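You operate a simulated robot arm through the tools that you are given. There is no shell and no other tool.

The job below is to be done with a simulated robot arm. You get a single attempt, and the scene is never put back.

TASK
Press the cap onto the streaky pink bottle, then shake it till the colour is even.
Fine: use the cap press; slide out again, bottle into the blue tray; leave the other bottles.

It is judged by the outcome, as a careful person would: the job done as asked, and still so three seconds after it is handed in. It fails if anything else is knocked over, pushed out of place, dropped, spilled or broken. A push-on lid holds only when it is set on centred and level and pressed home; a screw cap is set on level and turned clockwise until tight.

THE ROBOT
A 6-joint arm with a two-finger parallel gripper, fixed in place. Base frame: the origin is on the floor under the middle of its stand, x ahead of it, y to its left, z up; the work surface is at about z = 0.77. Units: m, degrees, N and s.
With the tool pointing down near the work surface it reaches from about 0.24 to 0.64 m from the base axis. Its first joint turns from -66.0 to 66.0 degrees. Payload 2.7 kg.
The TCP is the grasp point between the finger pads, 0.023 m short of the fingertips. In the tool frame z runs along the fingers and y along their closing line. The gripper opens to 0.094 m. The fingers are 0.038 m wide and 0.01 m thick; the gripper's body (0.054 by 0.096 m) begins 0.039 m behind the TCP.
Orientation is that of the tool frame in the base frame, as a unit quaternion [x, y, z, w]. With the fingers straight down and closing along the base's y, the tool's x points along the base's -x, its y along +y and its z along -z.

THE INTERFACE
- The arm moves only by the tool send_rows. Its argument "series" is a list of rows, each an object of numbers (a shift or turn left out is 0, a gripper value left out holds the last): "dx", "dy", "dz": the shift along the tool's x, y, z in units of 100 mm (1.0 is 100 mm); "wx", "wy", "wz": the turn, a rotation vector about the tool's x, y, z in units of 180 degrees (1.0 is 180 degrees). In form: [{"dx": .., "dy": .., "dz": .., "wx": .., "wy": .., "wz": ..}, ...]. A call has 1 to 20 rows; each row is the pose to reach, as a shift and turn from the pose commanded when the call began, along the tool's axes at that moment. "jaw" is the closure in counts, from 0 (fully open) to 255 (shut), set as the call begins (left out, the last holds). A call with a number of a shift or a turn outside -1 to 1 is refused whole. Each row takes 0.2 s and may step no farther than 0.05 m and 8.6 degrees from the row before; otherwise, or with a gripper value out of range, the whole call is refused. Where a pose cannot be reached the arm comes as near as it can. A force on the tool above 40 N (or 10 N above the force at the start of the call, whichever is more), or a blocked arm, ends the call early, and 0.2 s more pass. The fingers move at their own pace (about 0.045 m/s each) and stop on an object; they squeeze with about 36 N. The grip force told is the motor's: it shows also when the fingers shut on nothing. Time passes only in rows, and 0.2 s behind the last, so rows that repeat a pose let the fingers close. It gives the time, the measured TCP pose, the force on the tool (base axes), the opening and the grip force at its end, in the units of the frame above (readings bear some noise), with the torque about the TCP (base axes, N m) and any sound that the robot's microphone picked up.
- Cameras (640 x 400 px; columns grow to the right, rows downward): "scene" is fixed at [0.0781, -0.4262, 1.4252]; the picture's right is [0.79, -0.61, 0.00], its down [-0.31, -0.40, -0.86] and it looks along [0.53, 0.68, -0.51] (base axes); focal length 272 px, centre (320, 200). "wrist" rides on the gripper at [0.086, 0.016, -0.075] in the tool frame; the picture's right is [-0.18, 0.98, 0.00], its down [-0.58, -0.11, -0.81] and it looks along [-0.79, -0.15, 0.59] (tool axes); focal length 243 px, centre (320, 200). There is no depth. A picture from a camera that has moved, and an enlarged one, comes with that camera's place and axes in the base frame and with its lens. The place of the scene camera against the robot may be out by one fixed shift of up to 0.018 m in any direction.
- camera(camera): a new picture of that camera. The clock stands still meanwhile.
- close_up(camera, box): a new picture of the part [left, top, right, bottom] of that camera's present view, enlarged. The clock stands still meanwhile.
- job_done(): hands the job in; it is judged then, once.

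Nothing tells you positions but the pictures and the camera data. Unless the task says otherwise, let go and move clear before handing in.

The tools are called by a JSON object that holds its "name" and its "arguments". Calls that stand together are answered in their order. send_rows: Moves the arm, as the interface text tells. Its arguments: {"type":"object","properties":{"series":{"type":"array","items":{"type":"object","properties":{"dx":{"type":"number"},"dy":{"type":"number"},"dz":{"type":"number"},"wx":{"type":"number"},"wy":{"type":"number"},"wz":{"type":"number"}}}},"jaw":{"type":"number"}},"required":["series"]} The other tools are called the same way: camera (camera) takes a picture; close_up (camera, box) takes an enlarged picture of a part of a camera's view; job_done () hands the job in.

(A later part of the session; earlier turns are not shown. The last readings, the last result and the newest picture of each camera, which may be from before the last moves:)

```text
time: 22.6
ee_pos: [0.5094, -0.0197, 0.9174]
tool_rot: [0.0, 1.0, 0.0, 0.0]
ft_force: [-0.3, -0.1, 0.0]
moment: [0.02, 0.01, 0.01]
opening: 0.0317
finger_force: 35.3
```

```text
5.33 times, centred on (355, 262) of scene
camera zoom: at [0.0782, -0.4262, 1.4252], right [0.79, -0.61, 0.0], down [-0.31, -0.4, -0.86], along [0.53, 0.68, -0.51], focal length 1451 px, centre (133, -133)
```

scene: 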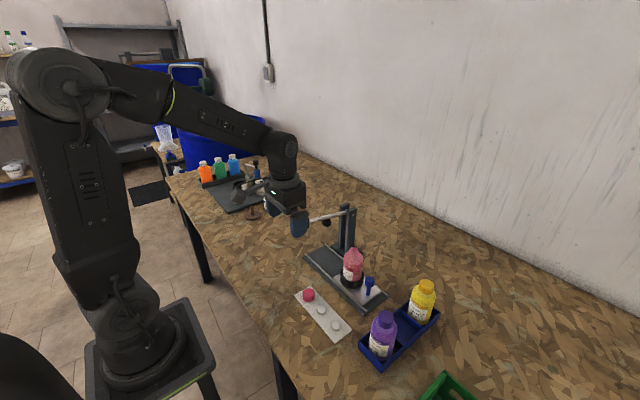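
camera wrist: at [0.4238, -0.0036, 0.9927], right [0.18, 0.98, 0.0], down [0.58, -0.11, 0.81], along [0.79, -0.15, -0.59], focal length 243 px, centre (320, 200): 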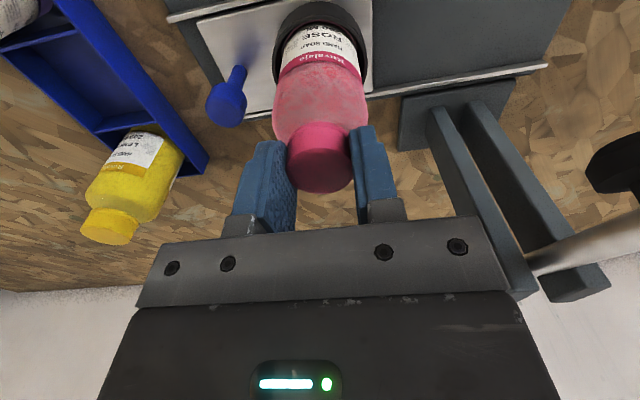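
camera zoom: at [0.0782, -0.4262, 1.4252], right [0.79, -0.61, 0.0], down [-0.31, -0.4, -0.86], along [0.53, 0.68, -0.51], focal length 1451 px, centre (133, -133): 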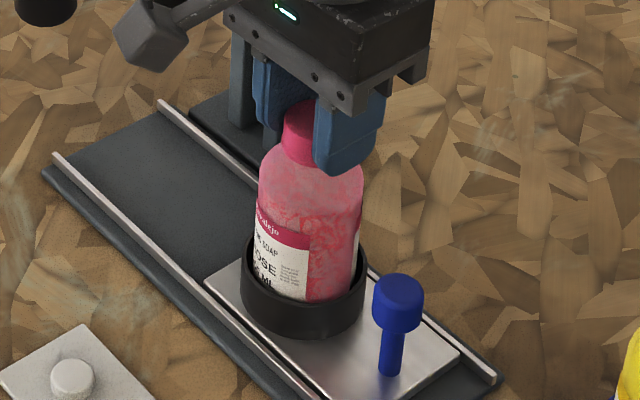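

The cap looks level. I'll open the jaws gently and check that it stays.

{"name": "send_rows", "arguments": {"jaw": 110, "series": [{}, {}, {}]}}

{"name": "close_up", "arguments": {"camera": "wrist", "box": [260, 90, 380, 215]}}

{"name": "close_up", "arguments": {"camera": "scene", "box": [340, 234, 376, 258]}}

```text
time: 23.4
ee_pos: [0.5101, -0.0202, 0.9186]
tool_rot: [0.0, 1.0, 0.0, 0.0]
ft_force: [0.0, -0.1, -0.3]
moment: [-0.01, 0.01, 0.0]
opening: 0.0534
finger_force: 0.1
```

```text
3.20 times, centred on (320, 152) of wrist
camera zoom: at [0.4238, -0.0036, 0.9928], right [0.18, 0.98, 0.0], down [0.58, -0.11, 0.81], along [0.79, -0.15, -0.59], focal length 776 px, centre (320, 352)
```

zoom: 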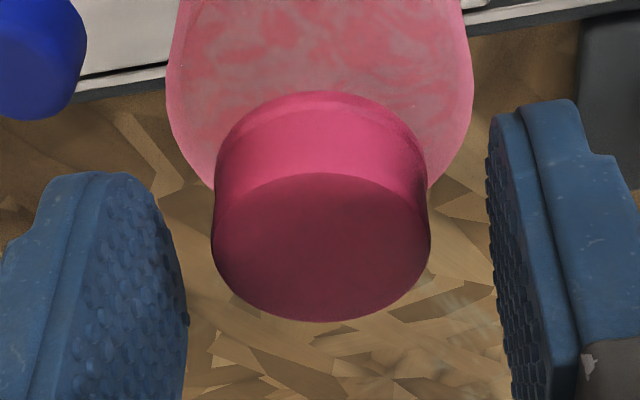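

```text
16.00 times, centred on (358, 246) of scene
camera zoom: at [0.0781, -0.4262, 1.4252], right [0.79, -0.61, 0.0], down [-0.31, -0.4, -0.86], along [0.53, 0.68, -0.51], focal length 4352 px, centre (-288, -536)
```

zoom: 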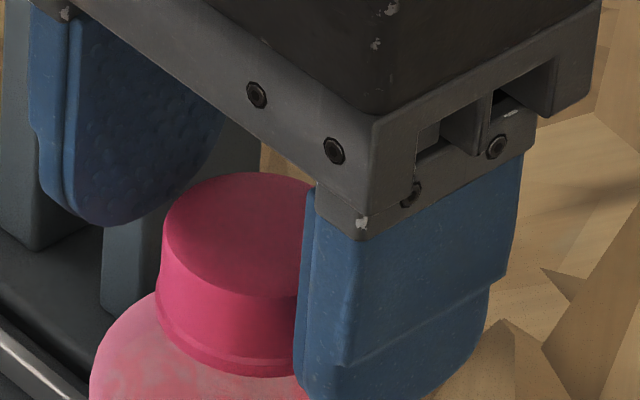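

The cap is sitting on the neck. I'll rise straight up and inspect it.

{"name": "send_rows", "arguments": {"series": [{"dz": -0.15}, {"dz": -0.4}, {"dz": -0.8}, {"dz": -1.0}, {"dz": -1.0}]}}

{"name": "close_up", "arguments": {"camera": "wrist", "box": [240, 0, 400, 125]}}

{"name": "close_up", "arguments": {"camera": "scene", "box": [328, 230, 388, 270]}}

{"name": "camera", "arguments": {"camera": "scene"}}

```text
time: 24.6
ee_pos: [0.511, -0.0191, 1.0177]
tool_rot: [0.0, 1.0, 0.001, 0.001]
ft_force: [-0.3, -0.1, 0.1]
moment: [0.0, 0.0, 0.02]
opening: 0.0537
finger_force: 0.1
```

```text
3.20 times, centred on (320, 62) of wrist
camera zoom: at [0.424, -0.0033, 1.0908], right [0.18, 0.98, 0.0], down [0.58, -0.11, 0.81], along [0.79, -0.15, -0.59], focal length 776 px, centre (320, 640)
```

zoom: 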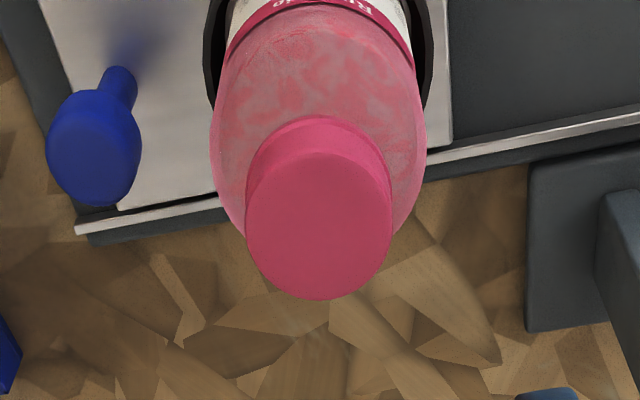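

```text
10.00 times, centred on (358, 250) of scene
camera zoom: at [0.0781, -0.4262, 1.4252], right [0.79, -0.61, 0.0], down [-0.31, -0.4, -0.86], along [0.53, 0.68, -0.51], focal length 2720 px, centre (-60, -300)
```

zoom: 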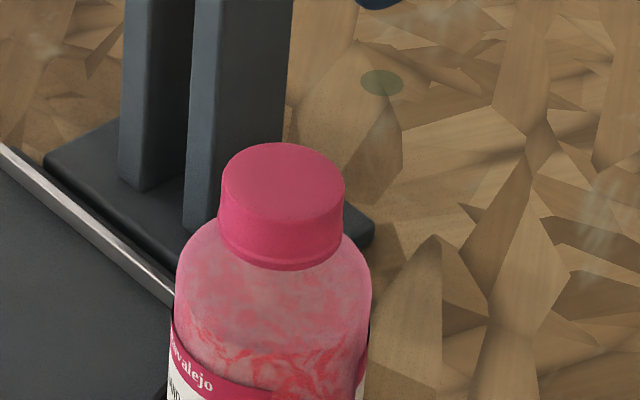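

```text
taken
```

scene: 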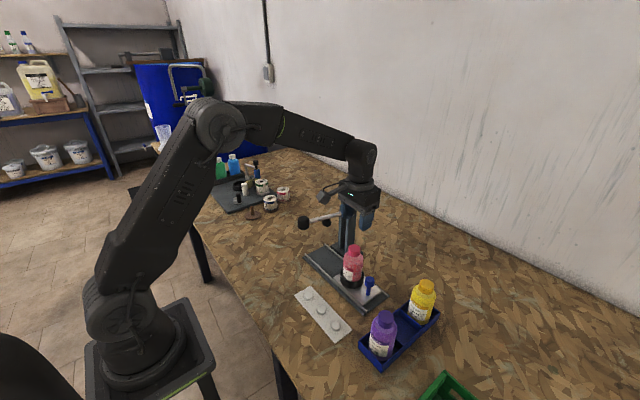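

The cap is centred and level on the neck. Next I'll rotate the gripper 90° and move over the blue carriage knob at about (0.507, -0.086, 0.85), offset slightly away from the bottle.

{"name": "send_rows", "arguments": {"jaw": 80, "series": [{"dx": 0.002, "dy": -0.06, "dz": 0.0, "wz": -0.0417}, {"dx": 0.005, "dy": -0.12, "dz": 0.0, "wz": -0.0833}, {"dx": 0.008, "dy": -0.19, "dz": 0.0, "wz": -0.125}, {"dx": 0.01, "dy": -0.25, "dz": 0.0, "wz": -0.1667}, {"dx": 0.013, "dy": -0.31, "dz": 0.0, "wz": -0.2083}, {"dx": 0.015, "dy": -0.37, "dz": 0.0, "wz": -0.25}, {"dx": 0.018, "dy": -0.44, "dz": 0.0, "wz": -0.2917}, {"dx": 0.02, "dy": -0.5, "dz": 0.0, "wz": -0.3333}, {"dx": 0.023, "dy": -0.56, "dz": 0.0, "wz": -0.375}, {"dx": 0.025, "dy": -0.62, "dz": 0.0, "wz": -0.4167}, {"dx": 0.028, "dy": -0.68, "dz": 0.0, "wz": -0.4583}, {"dx": 0.03, "dy": -0.745, "dz": 0.0, "wz": -0.5}, {"dx": 0.03, "dy": -0.745, "dz": 0.0, "wz": -0.5}]}}

{"name": "camera", "arguments": {"camera": "wrist"}}

{"name": "camera", "arguments": {"camera": "scene"}}

```text
time: 27.4
ee_pos: [0.5074, -0.0949, 1.019]
tool_rot: [-0.707, 0.707, 0.001, 0.001]
ft_force: [-0.2, 0.1, -0.8]
moment: [-0.01, 0.0, -0.04]
opening: 0.0644
finger_force: 0.1
```

```text
taken
camera wrist: at [0.4915, -0.18, 1.0932], right [-0.98, 0.18, 0.0], down [0.11, 0.58, 0.81], along [0.15, 0.79, -0.59], focal length 243 px, centre (320, 200)
```

wrist: 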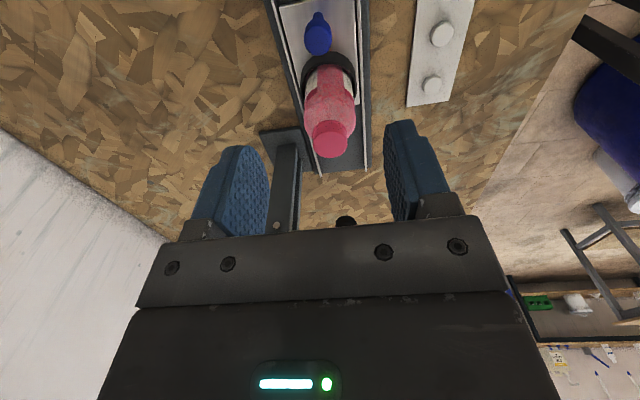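

```text
taken
```

scene: 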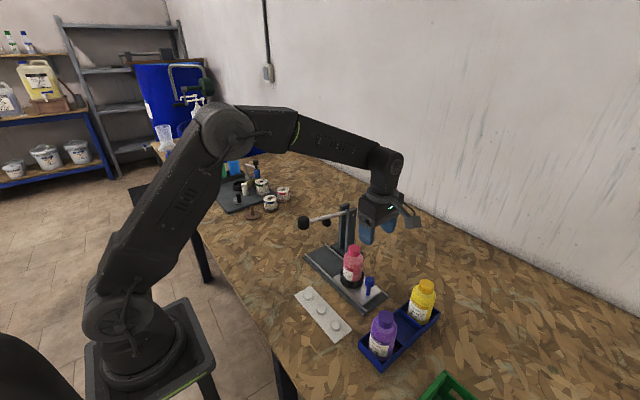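

{"name": "close_up", "arguments": {"camera": "wrist", "box": [250, 0, 390, 110]}}

{"name": "close_up", "arguments": {"camera": "wrist", "box": [240, 110, 400, 230]}}

```text
3.64 times, centred on (320, 55) of wrist
camera zoom: at [0.4915, -0.18, 1.0932], right [-0.98, 0.18, 0.0], down [0.11, 0.58, 0.81], along [0.15, 0.79, -0.59], focal length 882 px, centre (320, 727)
```

zoom: 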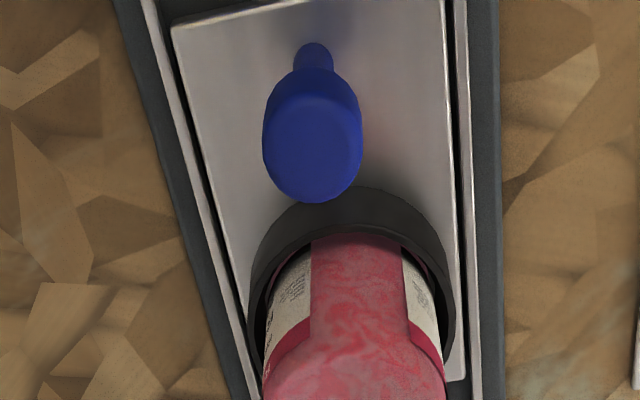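

```text
3.33 times, centred on (320, 170) of wrist
camera zoom: at [0.4915, -0.18, 1.0932], right [-0.98, 0.18, 0.0], down [0.11, 0.58, 0.81], along [0.15, 0.79, -0.59], focal length 809 px, centre (320, 300)
```

zoom: 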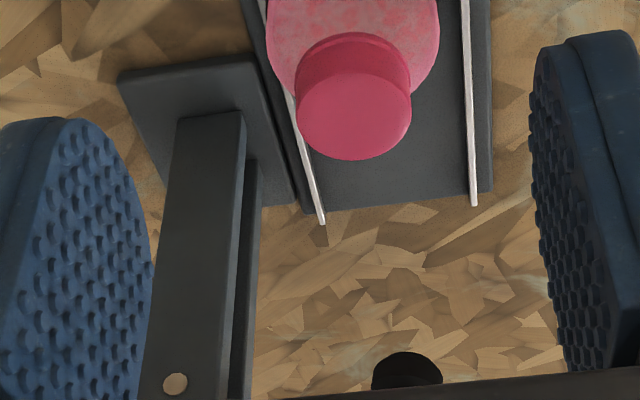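

The bottle, rails and plunger all line up at x ≈ 0.510. I'll shift slightly in x and descend on the knob.

{"name": "send_rows", "arguments": {"series": [{"dy": -0.025, "dz": 0.3}, {"dy": -0.025, "dz": 0.65}, {"dy": -0.025, "dz": 1.0}, {"dy": -0.025, "dz": 1.0}]}}

{"name": "camera", "arguments": {"camera": "wrist"}}

{"name": "close_up", "arguments": {"camera": "scene", "box": [310, 200, 450, 360]}}

```text
time: 28.4
ee_pos: [0.5091, -0.0956, 0.9193]
tool_rot: [0.707, -0.707, 0.0, 0.0]
ft_force: [-0.7, -0.7, 0.1]
moment: [-0.03, 0.04, 0.01]
opening: 0.0645
finger_force: 0.0
```

```text
taken
camera wrist: at [0.4935, -0.1822, 0.9931], right [-0.98, 0.18, 0.0], down [0.11, 0.58, 0.81], along [0.15, 0.79, -0.59], focal length 243 px, centre (320, 200)
```

wrist: 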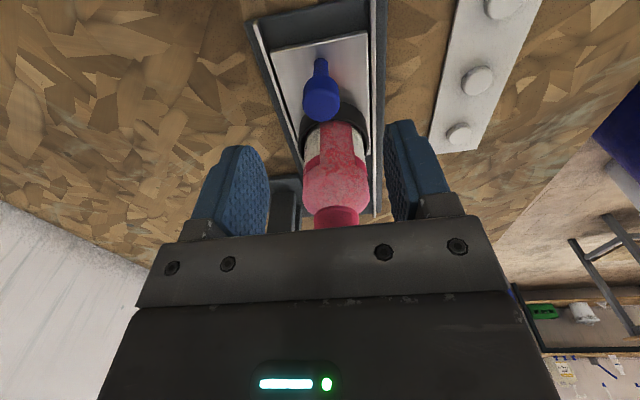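

```text
2.50 times, centred on (380, 280) of scene
camera zoom: at [0.0782, -0.4262, 1.4252], right [0.79, -0.61, 0.0], down [-0.31, -0.4, -0.86], along [0.53, 0.68, -0.51], focal length 680 px, centre (170, 0)
```

zoom: 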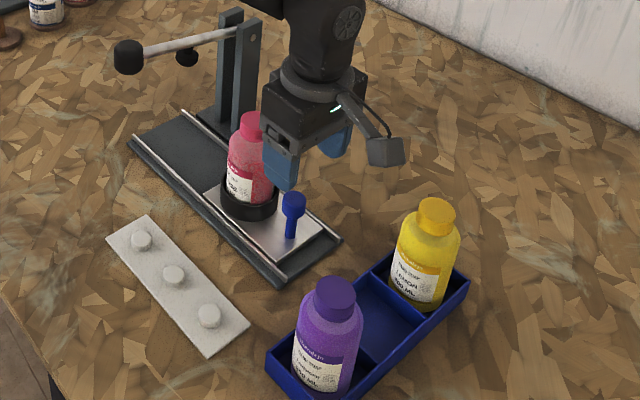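

{"name": "send_rows", "arguments": {"series": [{"dz": 0.2}, {"dz": 0.4}, {"dz": 0.6}, {"dz": 0.74}, {"dz": 0.74}]}}

{"name": "close_up", "arguments": {"camera": "wrist", "box": [180, 80, 460, 240]}}

{"name": "close_up", "arguments": {"camera": "scene", "box": [310, 220, 430, 320]}}

```text
time: 29.6
ee_pos: [0.5092, -0.0922, 0.8445]
tool_rot: [0.707, -0.707, 0.0, 0.0]
ft_force: [0.1, 0.5, 0.2]
moment: [0.01, 0.0, 0.02]
opening: 0.0645
finger_force: 0.0
```

```text
2.29 times, centred on (320, 160) of wrist
camera zoom: at [0.4936, -0.1798, 0.9188], right [-0.98, 0.18, 0.0], down [0.11, 0.58, 0.81], along [0.15, 0.79, -0.59], focal length 555 px, centre (320, 291)
```

zoom: 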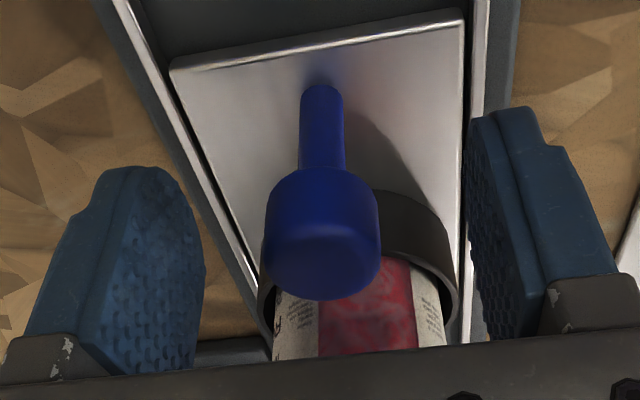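

```text
4.00 times, centred on (370, 270) of scene
camera zoom: at [0.0782, -0.4262, 1.4252], right [0.79, -0.61, 0.0], down [-0.31, -0.4, -0.86], along [0.53, 0.68, -0.51], focal length 1088 px, centre (120, -80)
```

zoom: 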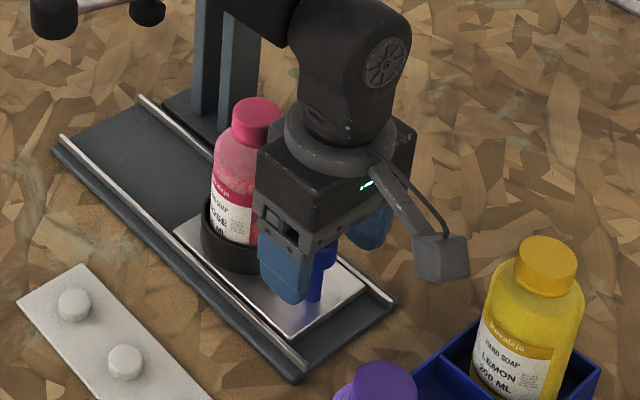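

The knob is between the fingers. I'll close on it.

{"name": "send_rows", "arguments": {"jaw": 255, "series": [{}, {}, {}, {}]}}

{"name": "close_up", "arguments": {"camera": "wrist", "box": [180, 80, 460, 240]}}

```text
time: 30.6
ee_pos: [0.5105, -0.0932, 0.8458]
tool_rot: [0.708, -0.707, 0.0, 0.0]
ft_force: [8.1, -0.4, -4.8]
moment: [0.0, 0.16, -0.08]
opening: 0.026
finger_force: 45.3
```

```text
2.29 times, centred on (320, 160) of wrist
camera zoom: at [0.4941, -0.1798, 0.9191], right [-0.98, 0.18, 0.0], down [0.11, 0.58, 0.81], along [0.15, 0.79, -0.59], focal length 555 px, centre (320, 291)
```

zoom: 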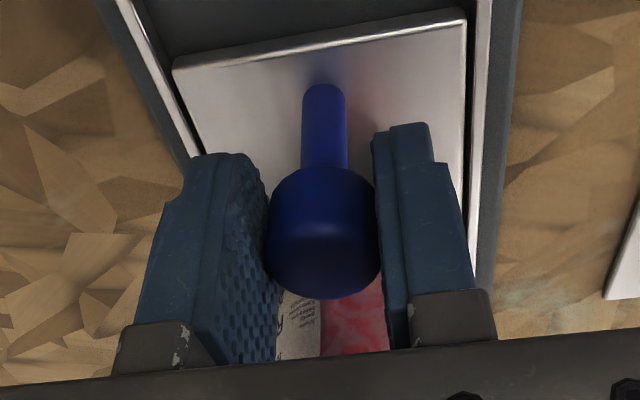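

There's about 8 N of side load from a slight x misalignment, so I'll ease 1 mm in +x. Then I'll slide the carriage slowly in +y.

{"name": "send_rows", "arguments": {"series": [{"dy": -0.01}, {"dx": -0.03, "dy": -0.01}, {"dx": -0.08, "dy": -0.01}, {"dx": -0.15, "dy": -0.01}, {"dx": -0.23, "dy": -0.01}, {"dx": -0.31, "dy": -0.01}, {"dx": -0.39, "dy": -0.01}, {"dx": -0.47, "dy": -0.01}, {"dx": -0.54, "dy": -0.01}, {"dx": -0.6, "dy": -0.01}, {"dx": -0.6, "dy": -0.01}]}}

{"name": "close_up", "arguments": {"camera": "scene", "box": [290, 190, 430, 320]}}

{"name": "camera", "arguments": {"camera": "wrist"}}

```text
time: 33.0
ee_pos: [0.5096, -0.0353, 0.8455]
tool_rot: [-0.707, 0.708, 0.001, 0.0]
ft_force: [-8.3, -0.4, -1.9]
moment: [0.08, -0.33, 0.13]
opening: 0.0256
finger_force: 45.0
```

```text
3.08 times, centred on (360, 255) of scene
camera zoom: at [0.078, -0.4262, 1.4252], right [0.79, -0.61, 0.0], down [-0.31, -0.4, -0.86], along [0.53, 0.68, -0.51], focal length 837 px, centre (197, 31)
```

zoom: 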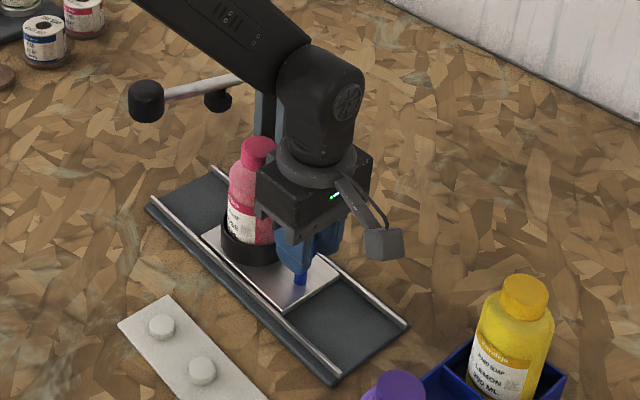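

```text
taken
camera wrist: at [0.4944, -0.1203, 0.9191], right [-0.98, 0.18, 0.0], down [0.11, 0.58, 0.81], along [0.15, 0.79, -0.59], focal length 243 px, centre (320, 200)
```

wrist: 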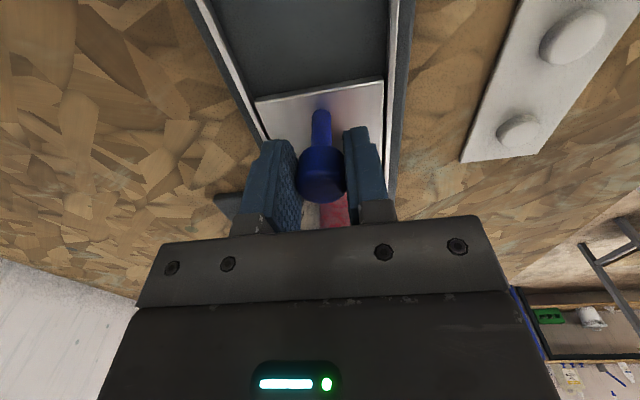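

The carriage slides freely. I'll continue in small steps, easing the x load, and check the cap against the plunger.

{"name": "send_rows", "arguments": {"series": [{"dy": 0.004, "dx": -0.03}, {"dx": -0.08, "dy": 0.004}, {"dx": -0.15, "dy": 0.004}, {"dx": -0.22, "dy": 0.004}, {"dx": -0.29, "dy": 0.004}, {"dx": -0.36, "dy": 0.004}, {"dx": -0.42, "dy": 0.004}, {"dx": -0.46, "dy": 0.004}, {"dx": -0.48, "dy": 0.004}, {"dx": -0.48, "dy": 0.004}]}}

{"name": "close_up", "arguments": {"camera": "scene", "box": [290, 190, 430, 320]}}

{"name": "camera", "arguments": {"camera": "wrist"}}

```text
time: 35.2
ee_pos: [0.5108, 0.0136, 0.8446]
tool_rot: [-0.707, 0.707, 0.0, 0.0]
ft_force: [1.9, 0.9, -9.1]
moment: [-0.16, -0.07, -0.03]
opening: 0.0257
finger_force: 45.1
```

```text
3.08 times, centred on (360, 255) of scene
camera zoom: at [0.0784, -0.4262, 1.4252], right [0.79, -0.61, 0.0], down [-0.31, -0.4, -0.86], along [0.53, 0.68, -0.51], focal length 837 px, centre (197, 31)
```

zoom: 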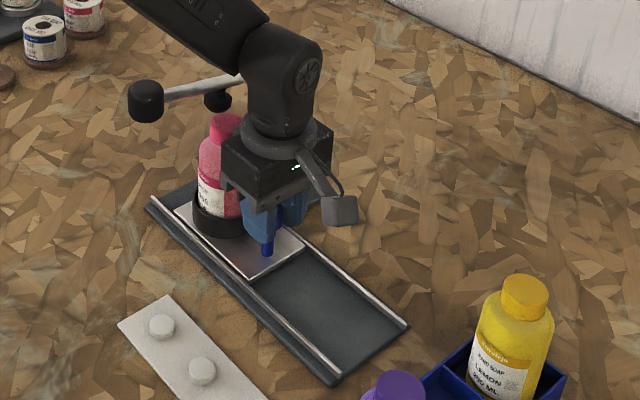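

```text
taken
camera wrist: at [0.4942, -0.0723, 0.9191], right [-0.98, 0.18, 0.0], down [0.11, 0.58, 0.81], along [0.15, 0.79, -0.59], focal length 243 px, centre (320, 200)
```

wrist: 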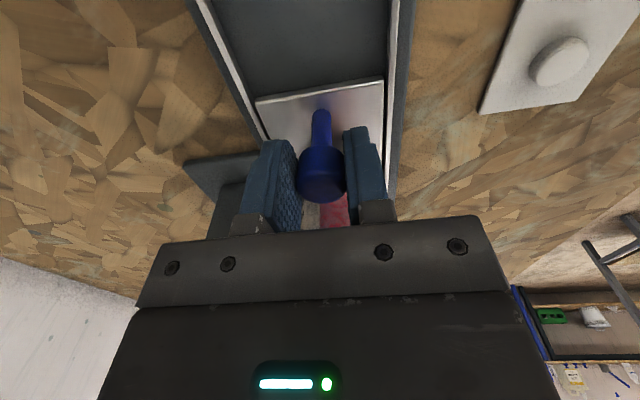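

{"name": "close_up", "arguments": {"camera": "scene", "box": [320, 205, 380, 255]}}

```text
8.00 times, centred on (350, 230) of scene
camera zoom: at [0.0784, -0.4262, 1.4252], right [0.79, -0.61, 0.0], down [-0.31, -0.4, -0.86], along [0.53, 0.68, -0.51], focal length 2176 px, centre (80, -40)
```

zoom: 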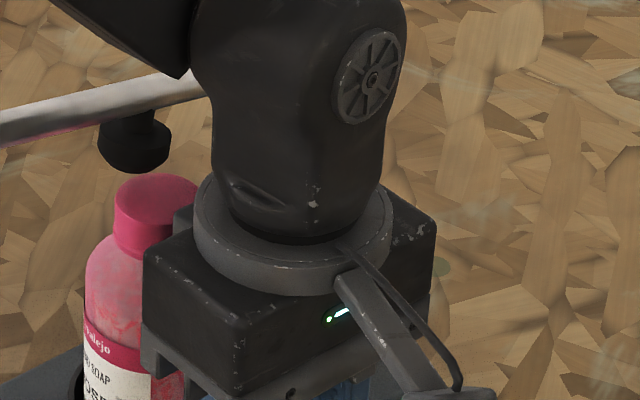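

The plunger is about 13 mm further along. I'll creep the carriage the rest of the way and watch for a stop.

{"name": "send_rows", "arguments": {"series": [{"dx": -0.03}, {"dx": -0.06}, {"dx": -0.09}, {"dx": -0.1}, {"dx": -0.1}]}}

{"name": "close_up", "arguments": {"camera": "scene", "box": [320, 205, 380, 255]}}

```text
time: 36.4
ee_pos: [0.51, 0.0237, 0.8443]
tool_rot: [0.707, -0.707, 0.0, -0.001]
ft_force: [0.8, 2.7, -11.4]
moment: [-0.15, -0.42, 0.0]
opening: 0.0256
finger_force: 45.0
```

```text
8.00 times, centred on (350, 230) of scene
camera zoom: at [0.0784, -0.4262, 1.4252], right [0.79, -0.61, 0.0], down [-0.31, -0.4, -0.86], along [0.53, 0.68, -0.51], focal length 2176 px, centre (80, -40)
```

zoom: 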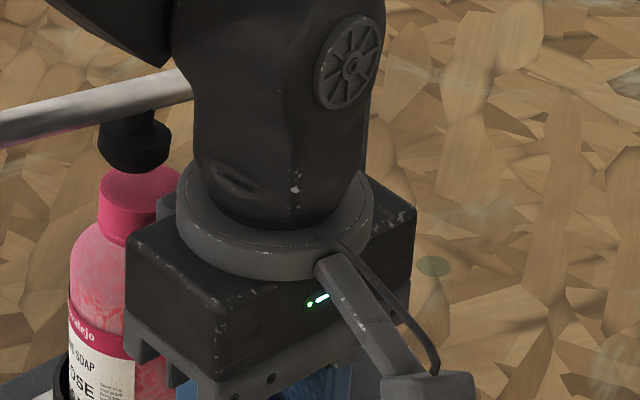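

{"name": "send_rows", "arguments": {"series": [{"dx": -0.01}, {"dx": -0.02}, {"dx": -0.03}, {"dx": -0.03}]}}

{"name": "close_up", "arguments": {"camera": "scene", "box": [320, 210, 356, 240]}}

{"name": "camera", "arguments": {"camera": "wrist"}}

```text
time: 37.4
ee_pos: [0.5104, 0.0272, 0.8453]
tool_rot: [-0.707, 0.707, 0.001, 0.001]
ft_force: [-4.3, -0.2, -7.9]
moment: [0.25, -0.07, 0.05]
opening: 0.0259
finger_force: 45.2
```

```text
13.33 times, centred on (338, 225) of scene
camera zoom: at [0.0782, -0.4263, 1.4252], right [0.79, -0.61, 0.0], down [-0.31, -0.4, -0.86], along [0.53, 0.68, -0.51], focal length 3627 px, centre (80, -133)
```

zoom: 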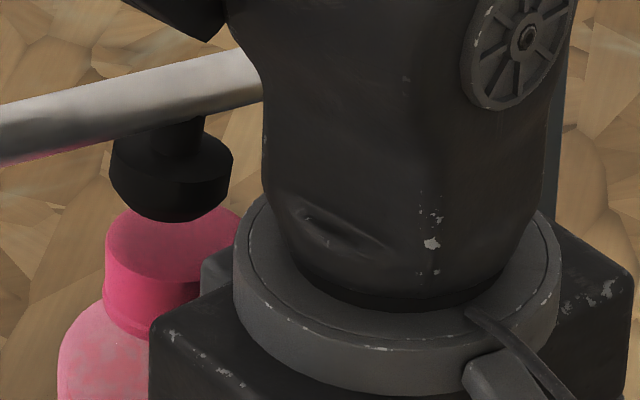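

```text
taken
camera wrist: at [0.4943, -0.0599, 0.9192], right [-0.98, 0.18, 0.0], down [0.11, 0.58, 0.81], along [0.15, 0.79, -0.59], focal length 243 px, centre (320, 200)
```

wrist: 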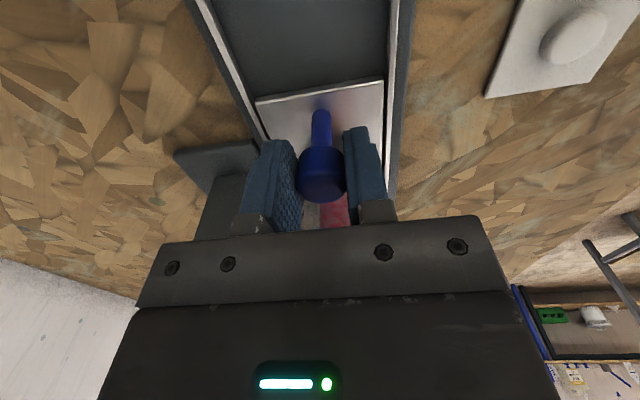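

{"name": "send_rows", "arguments": {"series": [{"dx": -0.01}, {"dx": -0.01}]}}

{"name": "close_up", "arguments": {"camera": "scene", "box": [320, 210, 356, 240]}}

```text
time: 38.0
ee_pos: [0.5108, 0.026, 0.8451]
tool_rot: [0.707, -0.707, -0.001, 0.0]
ft_force: [-10.0, -11.4, -3.0]
moment: [0.86, -0.33, 0.16]
opening: 0.0255
finger_force: 45.2
```

```text
13.33 times, centred on (338, 225) of scene
camera zoom: at [0.0779, -0.4265, 1.4251], right [0.79, -0.61, 0.0], down [-0.31, -0.4, -0.86], along [0.53, 0.68, -0.51], focal length 3627 px, centre (80, -133)
```

zoom: 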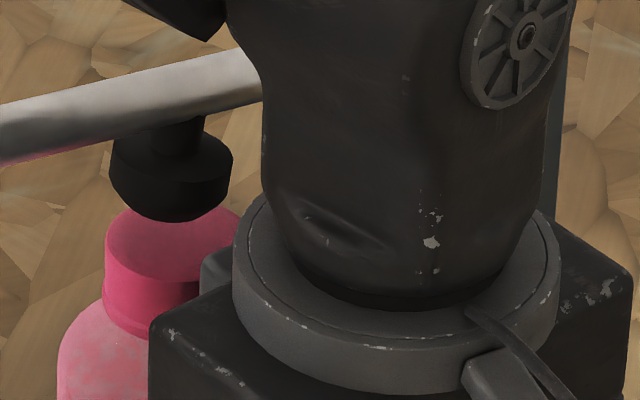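

That's the stop: 11 N in y, with the cap right under the plunger. I'll release the knob, back away in -y and rise clear.

{"name": "send_rows", "arguments": {"jaw": 80, "series": [{}, {}, {}, {}]}}

{"name": "send_rows", "arguments": {"series": [{"dx": 0.15}, {"dx": 0.4}, {"dx": 0.4, "dz": -0.3}, {"dx": 0.4, "dz": -0.7}, {"dx": 0.4, "dz": -1.0}, {"dx": 0.4, "dz": -1.0}]}}

{"name": "close_up", "arguments": {"camera": "scene", "box": [290, 190, 400, 310]}}

{"name": "camera", "arguments": {"camera": "wrist"}}

```text
time: 39.0
ee_pos: [0.5125, 0.0284, 0.845]
tool_rot: [0.707, -0.707, -0.001, -0.001]
ft_force: [-0.2, 0.4, 0.6]
moment: [-0.04, 0.02, -0.01]
opening: 0.0643
finger_force: 0.0
```

```text
time: 40.4
ee_pos: [0.5098, -0.0112, 0.9461]
tool_rot: [0.707, -0.707, 0.0, 0.0]
ft_force: [-0.3, 0.2, 0.2]
moment: [0.01, 0.03, -0.02]
opening: 0.0644
finger_force: 0.2
```

```text
3.33 times, centred on (345, 250) of scene
camera zoom: at [0.0781, -0.4262, 1.4252], right [0.79, -0.61, 0.0], down [-0.31, -0.4, -0.86], along [0.53, 0.68, -0.51], focal length 907 px, centre (237, 33)
```

zoom: 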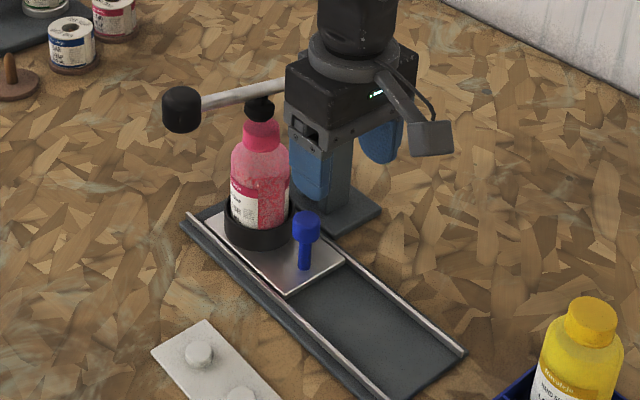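

```text
taken
camera wrist: at [0.4941, -0.0973, 1.0203], right [-0.98, 0.18, 0.0], down [0.11, 0.58, 0.81], along [0.15, 0.79, -0.59], focal length 243 px, centre (320, 200)
```

wrist: 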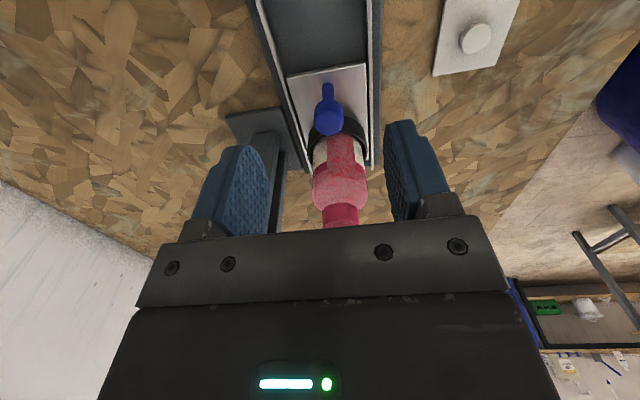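

The carriage is at the stop and the bottle is under the plunger. I'll rise and move above the lever's black knob at about (0.424, 0.101), with the jaws closed for pressing.

{"name": "send_rows", "arguments": {"jaw": 255, "series": [{"dz": -0.35}, {"dz": -0.7}, {"dz": -1.0}, {"dz": -1.0}]}}

{"name": "send_rows", "arguments": {"series": [{"dx": -0.2, "dy": 0.2, "dz": -0.1}, {"dx": -0.45, "dy": 0.45, "dz": -0.15}, {"dx": -0.7, "dy": 0.7, "dz": -0.15}, {"dx": -0.95, "dy": 0.86, "dz": -0.15}, {"dx": -1.0, "dy": 0.86, "dz": -0.15}, {"dx": -1.0, "dy": 0.86, "dz": -0.15}]}}

{"name": "camera", "arguments": {"camera": "wrist"}}

{"name": "close_up", "arguments": {"camera": "scene", "box": [280, 170, 390, 290]}}

```text
time: 41.4
ee_pos: [0.5108, -0.0112, 1.0451]
tool_rot: [0.707, -0.707, -0.001, 0.0]
ft_force: [0.5, -0.1, -0.2]
moment: [0.02, 0.0, -0.01]
opening: 0.0
finger_force: 25.7
```

```text
time: 42.8
ee_pos: [0.4239, 0.0883, 1.0606]
tool_rot: [0.707, -0.707, -0.001, 0.0]
ft_force: [0.1, -0.5, 0.3]
moment: [0.02, -0.01, -0.04]
opening: 0.0
finger_force: 36.0
```

```text
taken
camera wrist: at [0.4076, 0.0021, 1.1343], right [-0.98, 0.18, 0.0], down [0.11, 0.58, 0.81], along [0.15, 0.79, -0.59], focal length 243 px, centre (320, 200)
```

wrist: 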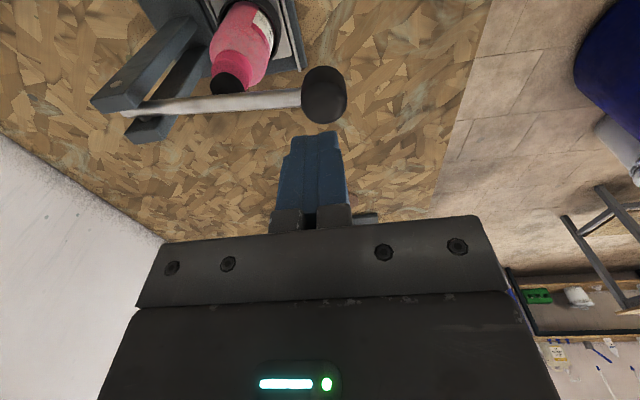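

```text
3.33 times, centred on (335, 230) of scene
camera zoom: at [0.0781, -0.4262, 1.4252], right [0.79, -0.61, 0.0], down [-0.31, -0.4, -0.86], along [0.53, 0.68, -0.51], focal length 907 px, centre (270, 100)
```

zoom: 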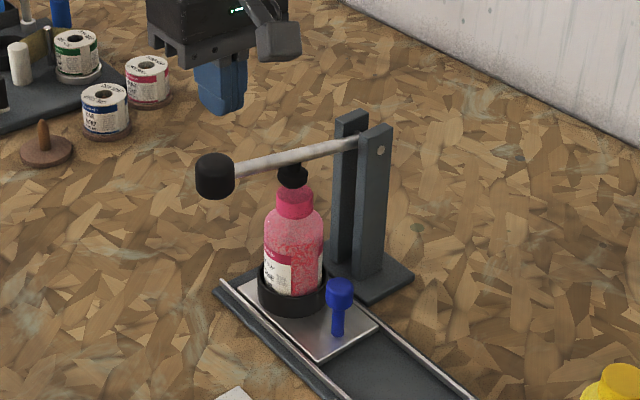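

{"name": "close_up", "arguments": {"camera": "wrist", "box": [200, 30, 400, 160]}}

{"name": "close_up", "arguments": {"camera": "scene", "box": [310, 205, 370, 255]}}

```text
3.08 times, centred on (300, 95) of wrist
camera zoom: at [0.4076, 0.0021, 1.1343], right [-0.98, 0.18, 0.0], down [0.11, 0.58, 0.81], along [0.15, 0.79, -0.59], focal length 746 px, centre (382, 523)
```

zoom: 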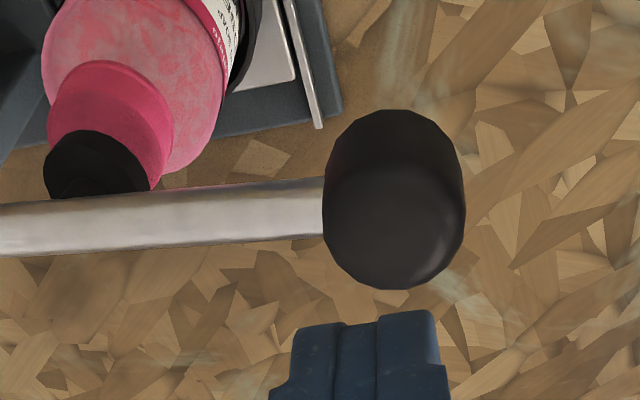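

```text
8.00 times, centred on (340, 230) of scene
camera zoom: at [0.0781, -0.4262, 1.4252], right [0.79, -0.61, 0.0], down [-0.31, -0.4, -0.86], along [0.53, 0.68, -0.51], focal length 2176 px, centre (160, -40)
```

zoom: 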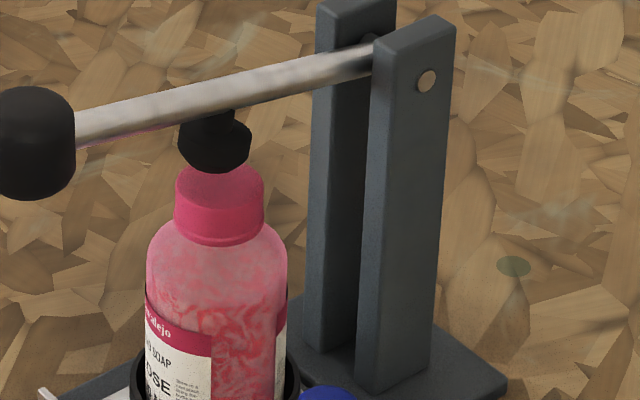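

Clear view now: the ball is at about (0.4225, 0.100), its top near z = 0.987, and the plunger is right over the cap. I'll move over the ball and come down to just above it.

{"name": "send_rows", "arguments": {"series": [{"dx": -0.07, "dy": 0.015, "dz": 0.0}, {"dx": -0.13, "dy": 0.015, "dz": 0.1}, {"dx": -0.13, "dy": 0.015, "dz": 0.25}, {"dx": -0.13, "dy": 0.015, "dz": 0.4}, {"dx": -0.13, "dy": 0.015, "dz": 0.4}]}}

{"name": "close_up", "arguments": {"camera": "wrist", "box": [200, 60, 400, 215]}}

{"name": "close_up", "arguments": {"camera": "scene", "box": [280, 190, 380, 260]}}

```text
time: 44.0
ee_pos: [0.423, 0.1011, 1.0199]
tool_rot: [-0.707, 0.707, 0.0, 0.0]
ft_force: [-0.5, 0.4, -0.1]
moment: [-0.02, 0.04, 0.01]
opening: 0.0
finger_force: 36.6
```

```text
2.58 times, centred on (300, 138) of wrist
camera zoom: at [0.4075, 0.0146, 1.0945], right [-0.98, 0.18, 0.0], down [0.11, 0.58, 0.81], along [0.15, 0.79, -0.59], focal length 626 px, centre (372, 361)
```

zoom: 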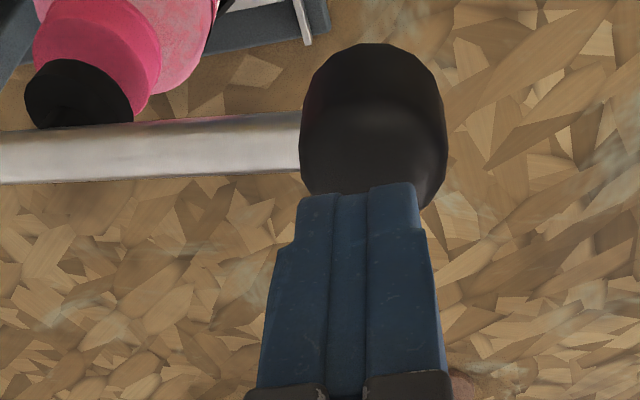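

```text
5.71 times, centred on (330, 225) of scene
camera zoom: at [0.0782, -0.4262, 1.4252], right [0.79, -0.61, 0.0], down [-0.31, -0.4, -0.86], along [0.53, 0.68, -0.51], focal length 1554 px, centre (263, 57)
```

zoom: 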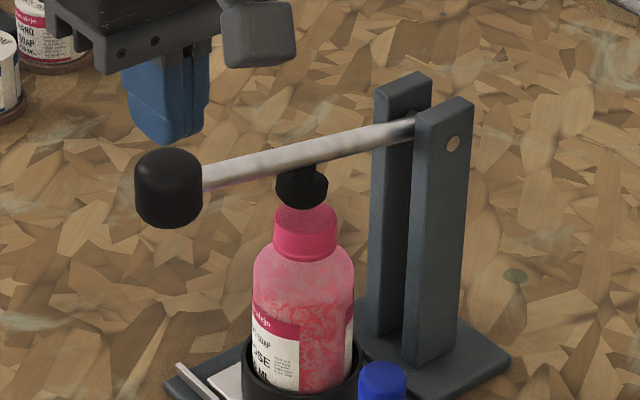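

The fingertips are centred over the ball. I'll start pressing down in small steps and watch the force.

{"name": "send_rows", "arguments": {"series": [{"dz": 0.05}, {"dz": 0.1}, {"dz": 0.15}, {"dz": 0.2}, {"dz": 0.2}]}}

{"name": "close_up", "arguments": {"camera": "scene", "box": [280, 190, 380, 260]}}

```text
time: 45.2
ee_pos: [0.423, 0.1006, 1.0012]
tool_rot: [0.708, -0.707, -0.001, 0.0]
ft_force: [-1.4, -0.6, 1.5]
moment: [-0.03, 0.02, 0.0]
opening: 0.0
finger_force: 36.2
```

```text
5.71 times, centred on (330, 225) of scene
camera zoom: at [0.0781, -0.4262, 1.4252], right [0.79, -0.61, 0.0], down [-0.31, -0.4, -0.86], along [0.53, 0.68, -0.51], focal length 1554 px, centre (263, 57)
```

zoom: 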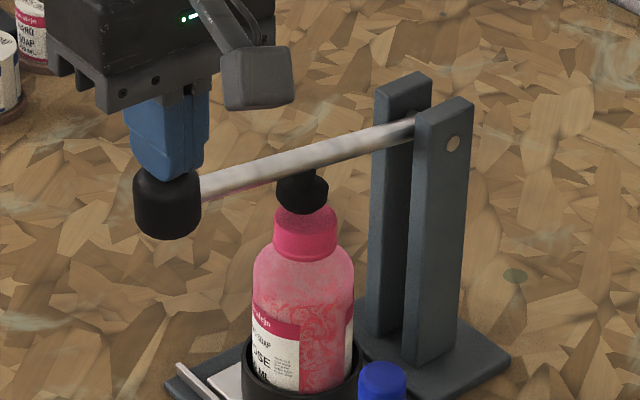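

{"name": "send_rows", "arguments": {"series": [{"dz": 0.04}, {"dz": 0.08}, {"dz": 0.1}, {"dz": 0.1}]}}

{"name": "close_up", "arguments": {"camera": "scene", "box": [310, 205, 370, 255]}}

```text
time: 46.2
ee_pos: [0.4227, 0.1018, 0.989]
tool_rot: [-0.707, 0.707, 0.0, 0.001]
ft_force: [-0.9, 0.0, 1.4]
moment: [-0.02, 0.0, 0.01]
opening: 0.0001
finger_force: 36.2
```

```text
8.00 times, centred on (340, 230) of scene
camera zoom: at [0.0781, -0.4262, 1.4252], right [0.79, -0.61, 0.0], down [-0.31, -0.4, -0.86], along [0.53, 0.68, -0.51], focal length 2176 px, centre (160, -40)
```

zoom: 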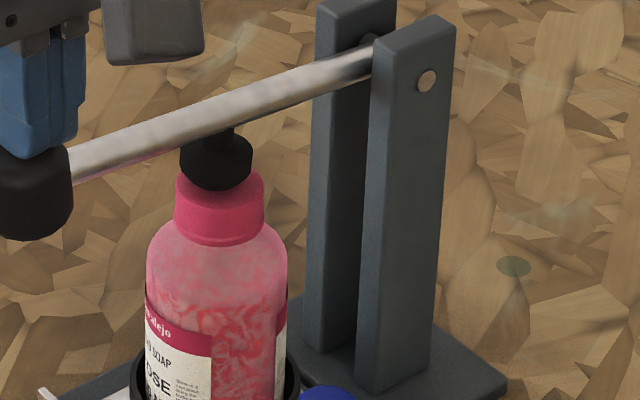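

The plunger is nearly on the cap and well centred. I'll keep pressing in small steps.

{"name": "send_rows", "arguments": {"series": [{"dz": 0.03}, {"dz": 0.05}, {"dz": 0.05}]}}

{"name": "send_rows", "arguments": {"series": [{"dz": 0.02}, {"dz": 0.04}, {"dz": 0.04}]}}

{"name": "close_up", "arguments": {"camera": "scene", "box": [310, 205, 370, 255]}}

```text
time: 47.0
ee_pos: [0.4224, 0.1011, 0.9841]
tool_rot: [0.707, -0.707, -0.001, 0.0]
ft_force: [-1.5, 0.2, 1.4]
moment: [-0.04, 0.05, 0.01]
opening: 0.0001
finger_force: 35.8
```

```text
time: 47.8
ee_pos: [0.4232, 0.1006, 0.9814]
tool_rot: [-0.707, 0.708, 0.001, 0.001]
ft_force: [-0.8, 0.9, 2.1]
moment: [0.01, 0.03, -0.01]
opening: 0.0001
finger_force: 35.9
```

```text
8.00 times, centred on (340, 230) of scene
camera zoom: at [0.0781, -0.4262, 1.4252], right [0.79, -0.61, 0.0], down [-0.31, -0.4, -0.86], along [0.53, 0.68, -0.51], focal length 2176 px, centre (160, -40)
```

zoom: 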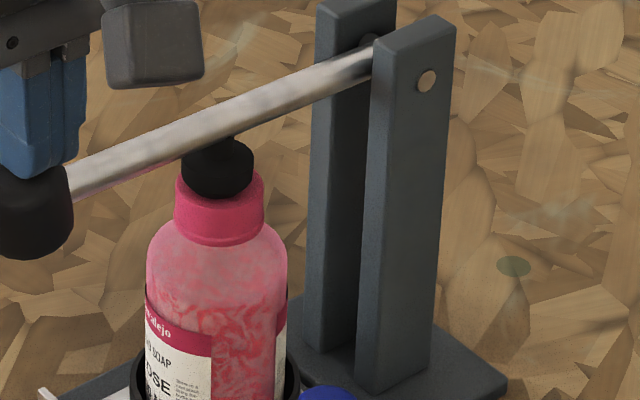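

{"name": "send_rows", "arguments": {"series": [{"dz": 0.02}, {"dz": 0.04}, {"dz": 0.04}]}}

{"name": "send_rows", "arguments": {"series": [{"dz": 0.02}, {"dz": 0.03}, {"dz": 0.03}]}}

{"name": "close_up", "arguments": {"camera": "scene", "box": [310, 205, 370, 255]}}

```text
time: 48.6
ee_pos: [0.4234, 0.0997, 0.977]
tool_rot: [-0.707, 0.707, 0.001, 0.001]
ft_force: [-1.7, 0.5, 3.1]
moment: [-0.02, 0.07, 0.0]
opening: 0.0002
finger_force: 36.7
```

```text
time: 49.4
ee_pos: [0.4226, 0.0997, 0.9742]
tool_rot: [-0.707, 0.707, 0.001, 0.001]
ft_force: [-7.8, -2.6, 14.4]
moment: [-0.08, 0.22, 0.02]
opening: 0.0
finger_force: 35.8
heard: snap
```

```text
8.00 times, centred on (340, 230) of scene
camera zoom: at [0.0777, -0.4264, 1.4252], right [0.79, -0.61, 0.0], down [-0.31, -0.4, -0.86], along [0.53, 0.68, -0.51], focal length 2176 px, centre (160, -40)
```

zoom: 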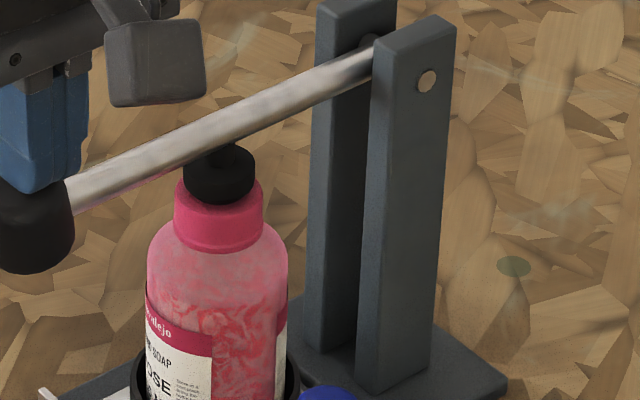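

I heard a snap, so the cap has gone home. I'll give one gentle extra push to make sure it's fully seated.

{"name": "send_rows", "arguments": {"series": [{"dz": 0.01}, {"dz": 0.01}]}}

{"name": "close_up", "arguments": {"camera": "scene", "box": [310, 205, 370, 255]}}

```text
time: 50.0
ee_pos: [0.4226, 0.0992, 0.974]
tool_rot: [-0.707, 0.707, 0.001, 0.001]
ft_force: [-3.7, -1.5, 16.7]
moment: [-0.06, 0.14, -0.02]
opening: 0.0001
finger_force: 35.8
```

```text
8.00 times, centred on (340, 230) of scene
camera zoom: at [0.0778, -0.4263, 1.4252], right [0.79, -0.61, 0.0], down [-0.31, -0.4, -0.86], along [0.53, 0.68, -0.51], focal length 2176 px, centre (160, -40)
```

zoom: 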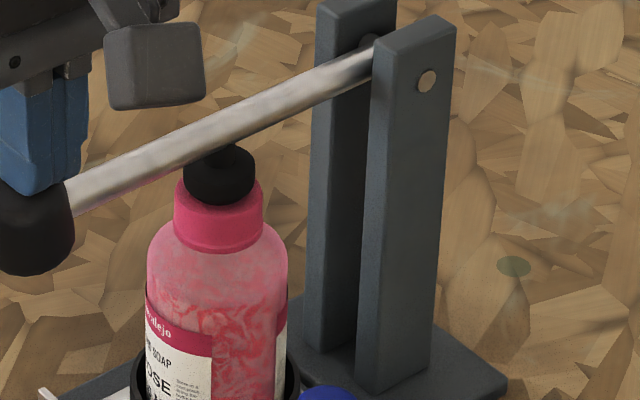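

It's firmly seated. I'll rise off the lever and see whether it springs back.

{"name": "send_rows", "arguments": {"series": [{"dz": -0.1}, {"dz": -0.25}, {"dz": -0.4}, {"dz": -0.6}, {"dz": -0.6}]}}

{"name": "close_up", "arguments": {"camera": "scene", "box": [280, 180, 380, 260]}}

```text
time: 51.2
ee_pos: [0.422, 0.0994, 1.0343]
tool_rot: [-0.707, 0.708, 0.001, 0.0]
ft_force: [0.5, 0.0, -0.2]
moment: [-0.01, 0.01, 0.02]
opening: 0.0
finger_force: 36.0
```

```text
5.00 times, centred on (330, 220) of scene
camera zoom: at [0.0781, -0.4262, 1.4252], right [0.79, -0.61, 0.0], down [-0.31, -0.4, -0.86], along [0.53, 0.68, -0.51], focal length 1360 px, centre (270, 100)
```

zoom: 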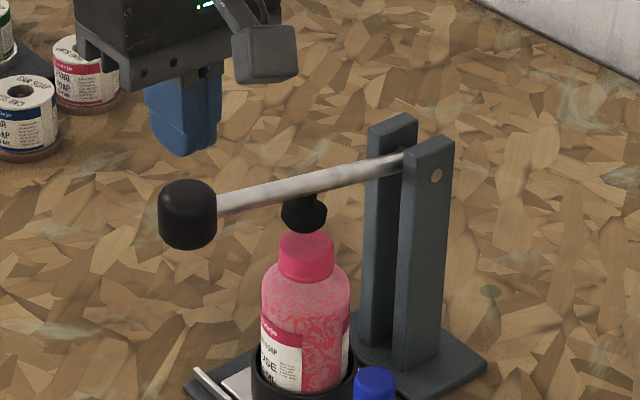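

The lever sprang back up and the cap is on. I'll go back to the carriage knob the way I came.

{"name": "send_rows", "arguments": {"jaw": 80, "series": [{"dz": -0.3}, {"dz": -0.3, "dx": 0.25, "dy": -0.2}, {"dz": -0.3, "dx": 0.55, "dy": -0.45}, {"dz": -0.3, "dx": 0.85, "dy": -0.7}, {"dz": -0.3, "dx": 1.0, "dy": -0.875}, {"dz": -0.3, "dx": 1.0, "dy": -0.875}]}}

{"name": "send_rows", "arguments": {"series": [{"dx": 0.13}, {"dx": 0.13, "dz": 0.35}, {"dx": 0.13, "dz": 0.7}, {"dx": 0.13, "dz": 1.0}, {"dx": 0.13, "dz": 1.0}]}}

{"name": "camera", "arguments": {"camera": "wrist"}}

{"name": "close_up", "arguments": {"camera": "scene", "box": [290, 190, 400, 310]}}

```text
time: 52.6
ee_pos: [0.5108, 0.0013, 1.0623]
tool_rot: [0.707, -0.707, 0.0, -0.001]
ft_force: [-0.5, -0.1, -0.2]
moment: [0.0, 0.03, -0.03]
opening: 0.0646
finger_force: 0.1
```

```text
time: 53.8
ee_pos: [0.5119, -0.0119, 0.9623]
tool_rot: [0.707, -0.707, 0.0, 0.0]
ft_force: [-0.2, 0.2, -0.4]
moment: [0.0, 0.02, -0.01]
opening: 0.0644
finger_force: 0.0
```

```text
taken
camera wrist: at [0.4951, -0.0983, 1.0359], right [-0.98, 0.18, 0.0], down [0.11, 0.58, 0.81], along [0.15, 0.79, -0.59], focal length 243 px, centre (320, 200)
```

wrist: 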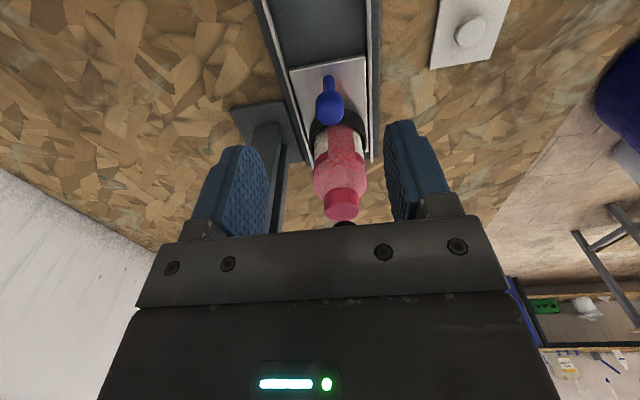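

```text
3.33 times, centred on (345, 250) of scene
camera zoom: at [0.0782, -0.4262, 1.4252], right [0.79, -0.61, 0.0], down [-0.31, -0.4, -0.86], along [0.53, 0.68, -0.51], focal length 907 px, centre (237, 33)
```

zoom: 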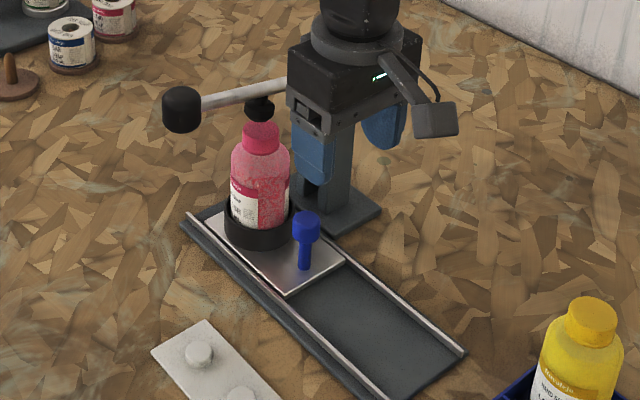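

{"name": "send_rows", "arguments": {"series": [{"dz": 0.3}, {"dz": 0.6}, {"dz": 0.9}, {"dz": 1.0}, {"dz": 1.0}]}}

{"name": "send_rows", "arguments": {"series": [{"dz": 0.18}, {"dz": 0.18, "dx": -0.15}, {"dz": 0.18, "dx": -0.3}, {"dz": 0.18, "dx": -0.395}, {"dz": 0.18, "dx": -0.395}]}}

{"name": "close_up", "arguments": {"camera": "wrist", "box": [180, 80, 460, 240]}}

```text
time: 55.0
ee_pos: [0.5088, -0.0116, 0.8613]
tool_rot: [-0.707, 0.707, 0.001, 0.001]
ft_force: [-0.5, -0.1, 0.2]
moment: [-0.01, 0.0, -0.02]
opening: 0.0643
finger_force: 0.1
```

```text
time: 56.2
ee_pos: [0.511, 0.0265, 0.8453]
tool_rot: [0.707, -0.707, 0.0, -0.001]
ft_force: [-0.1, -0.3, -0.7]
moment: [0.03, -0.01, 0.03]
opening: 0.0646
finger_force: 0.0
```

```text
2.29 times, centred on (320, 160) of wrist
camera zoom: at [0.4946, -0.0591, 0.9193], right [-0.98, 0.18, 0.0], down [0.11, 0.58, 0.81], along [0.15, 0.79, -0.59], focal length 555 px, centre (320, 291)
```

zoom: 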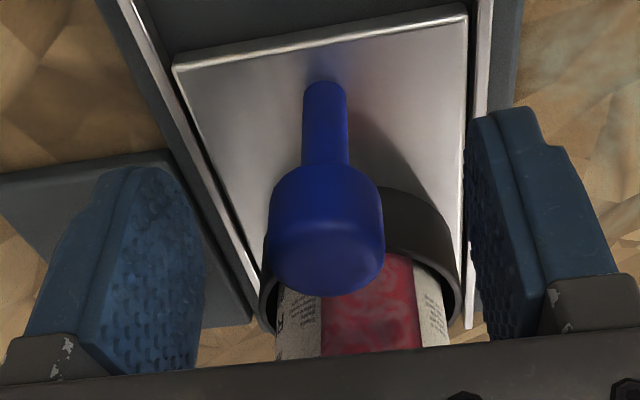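

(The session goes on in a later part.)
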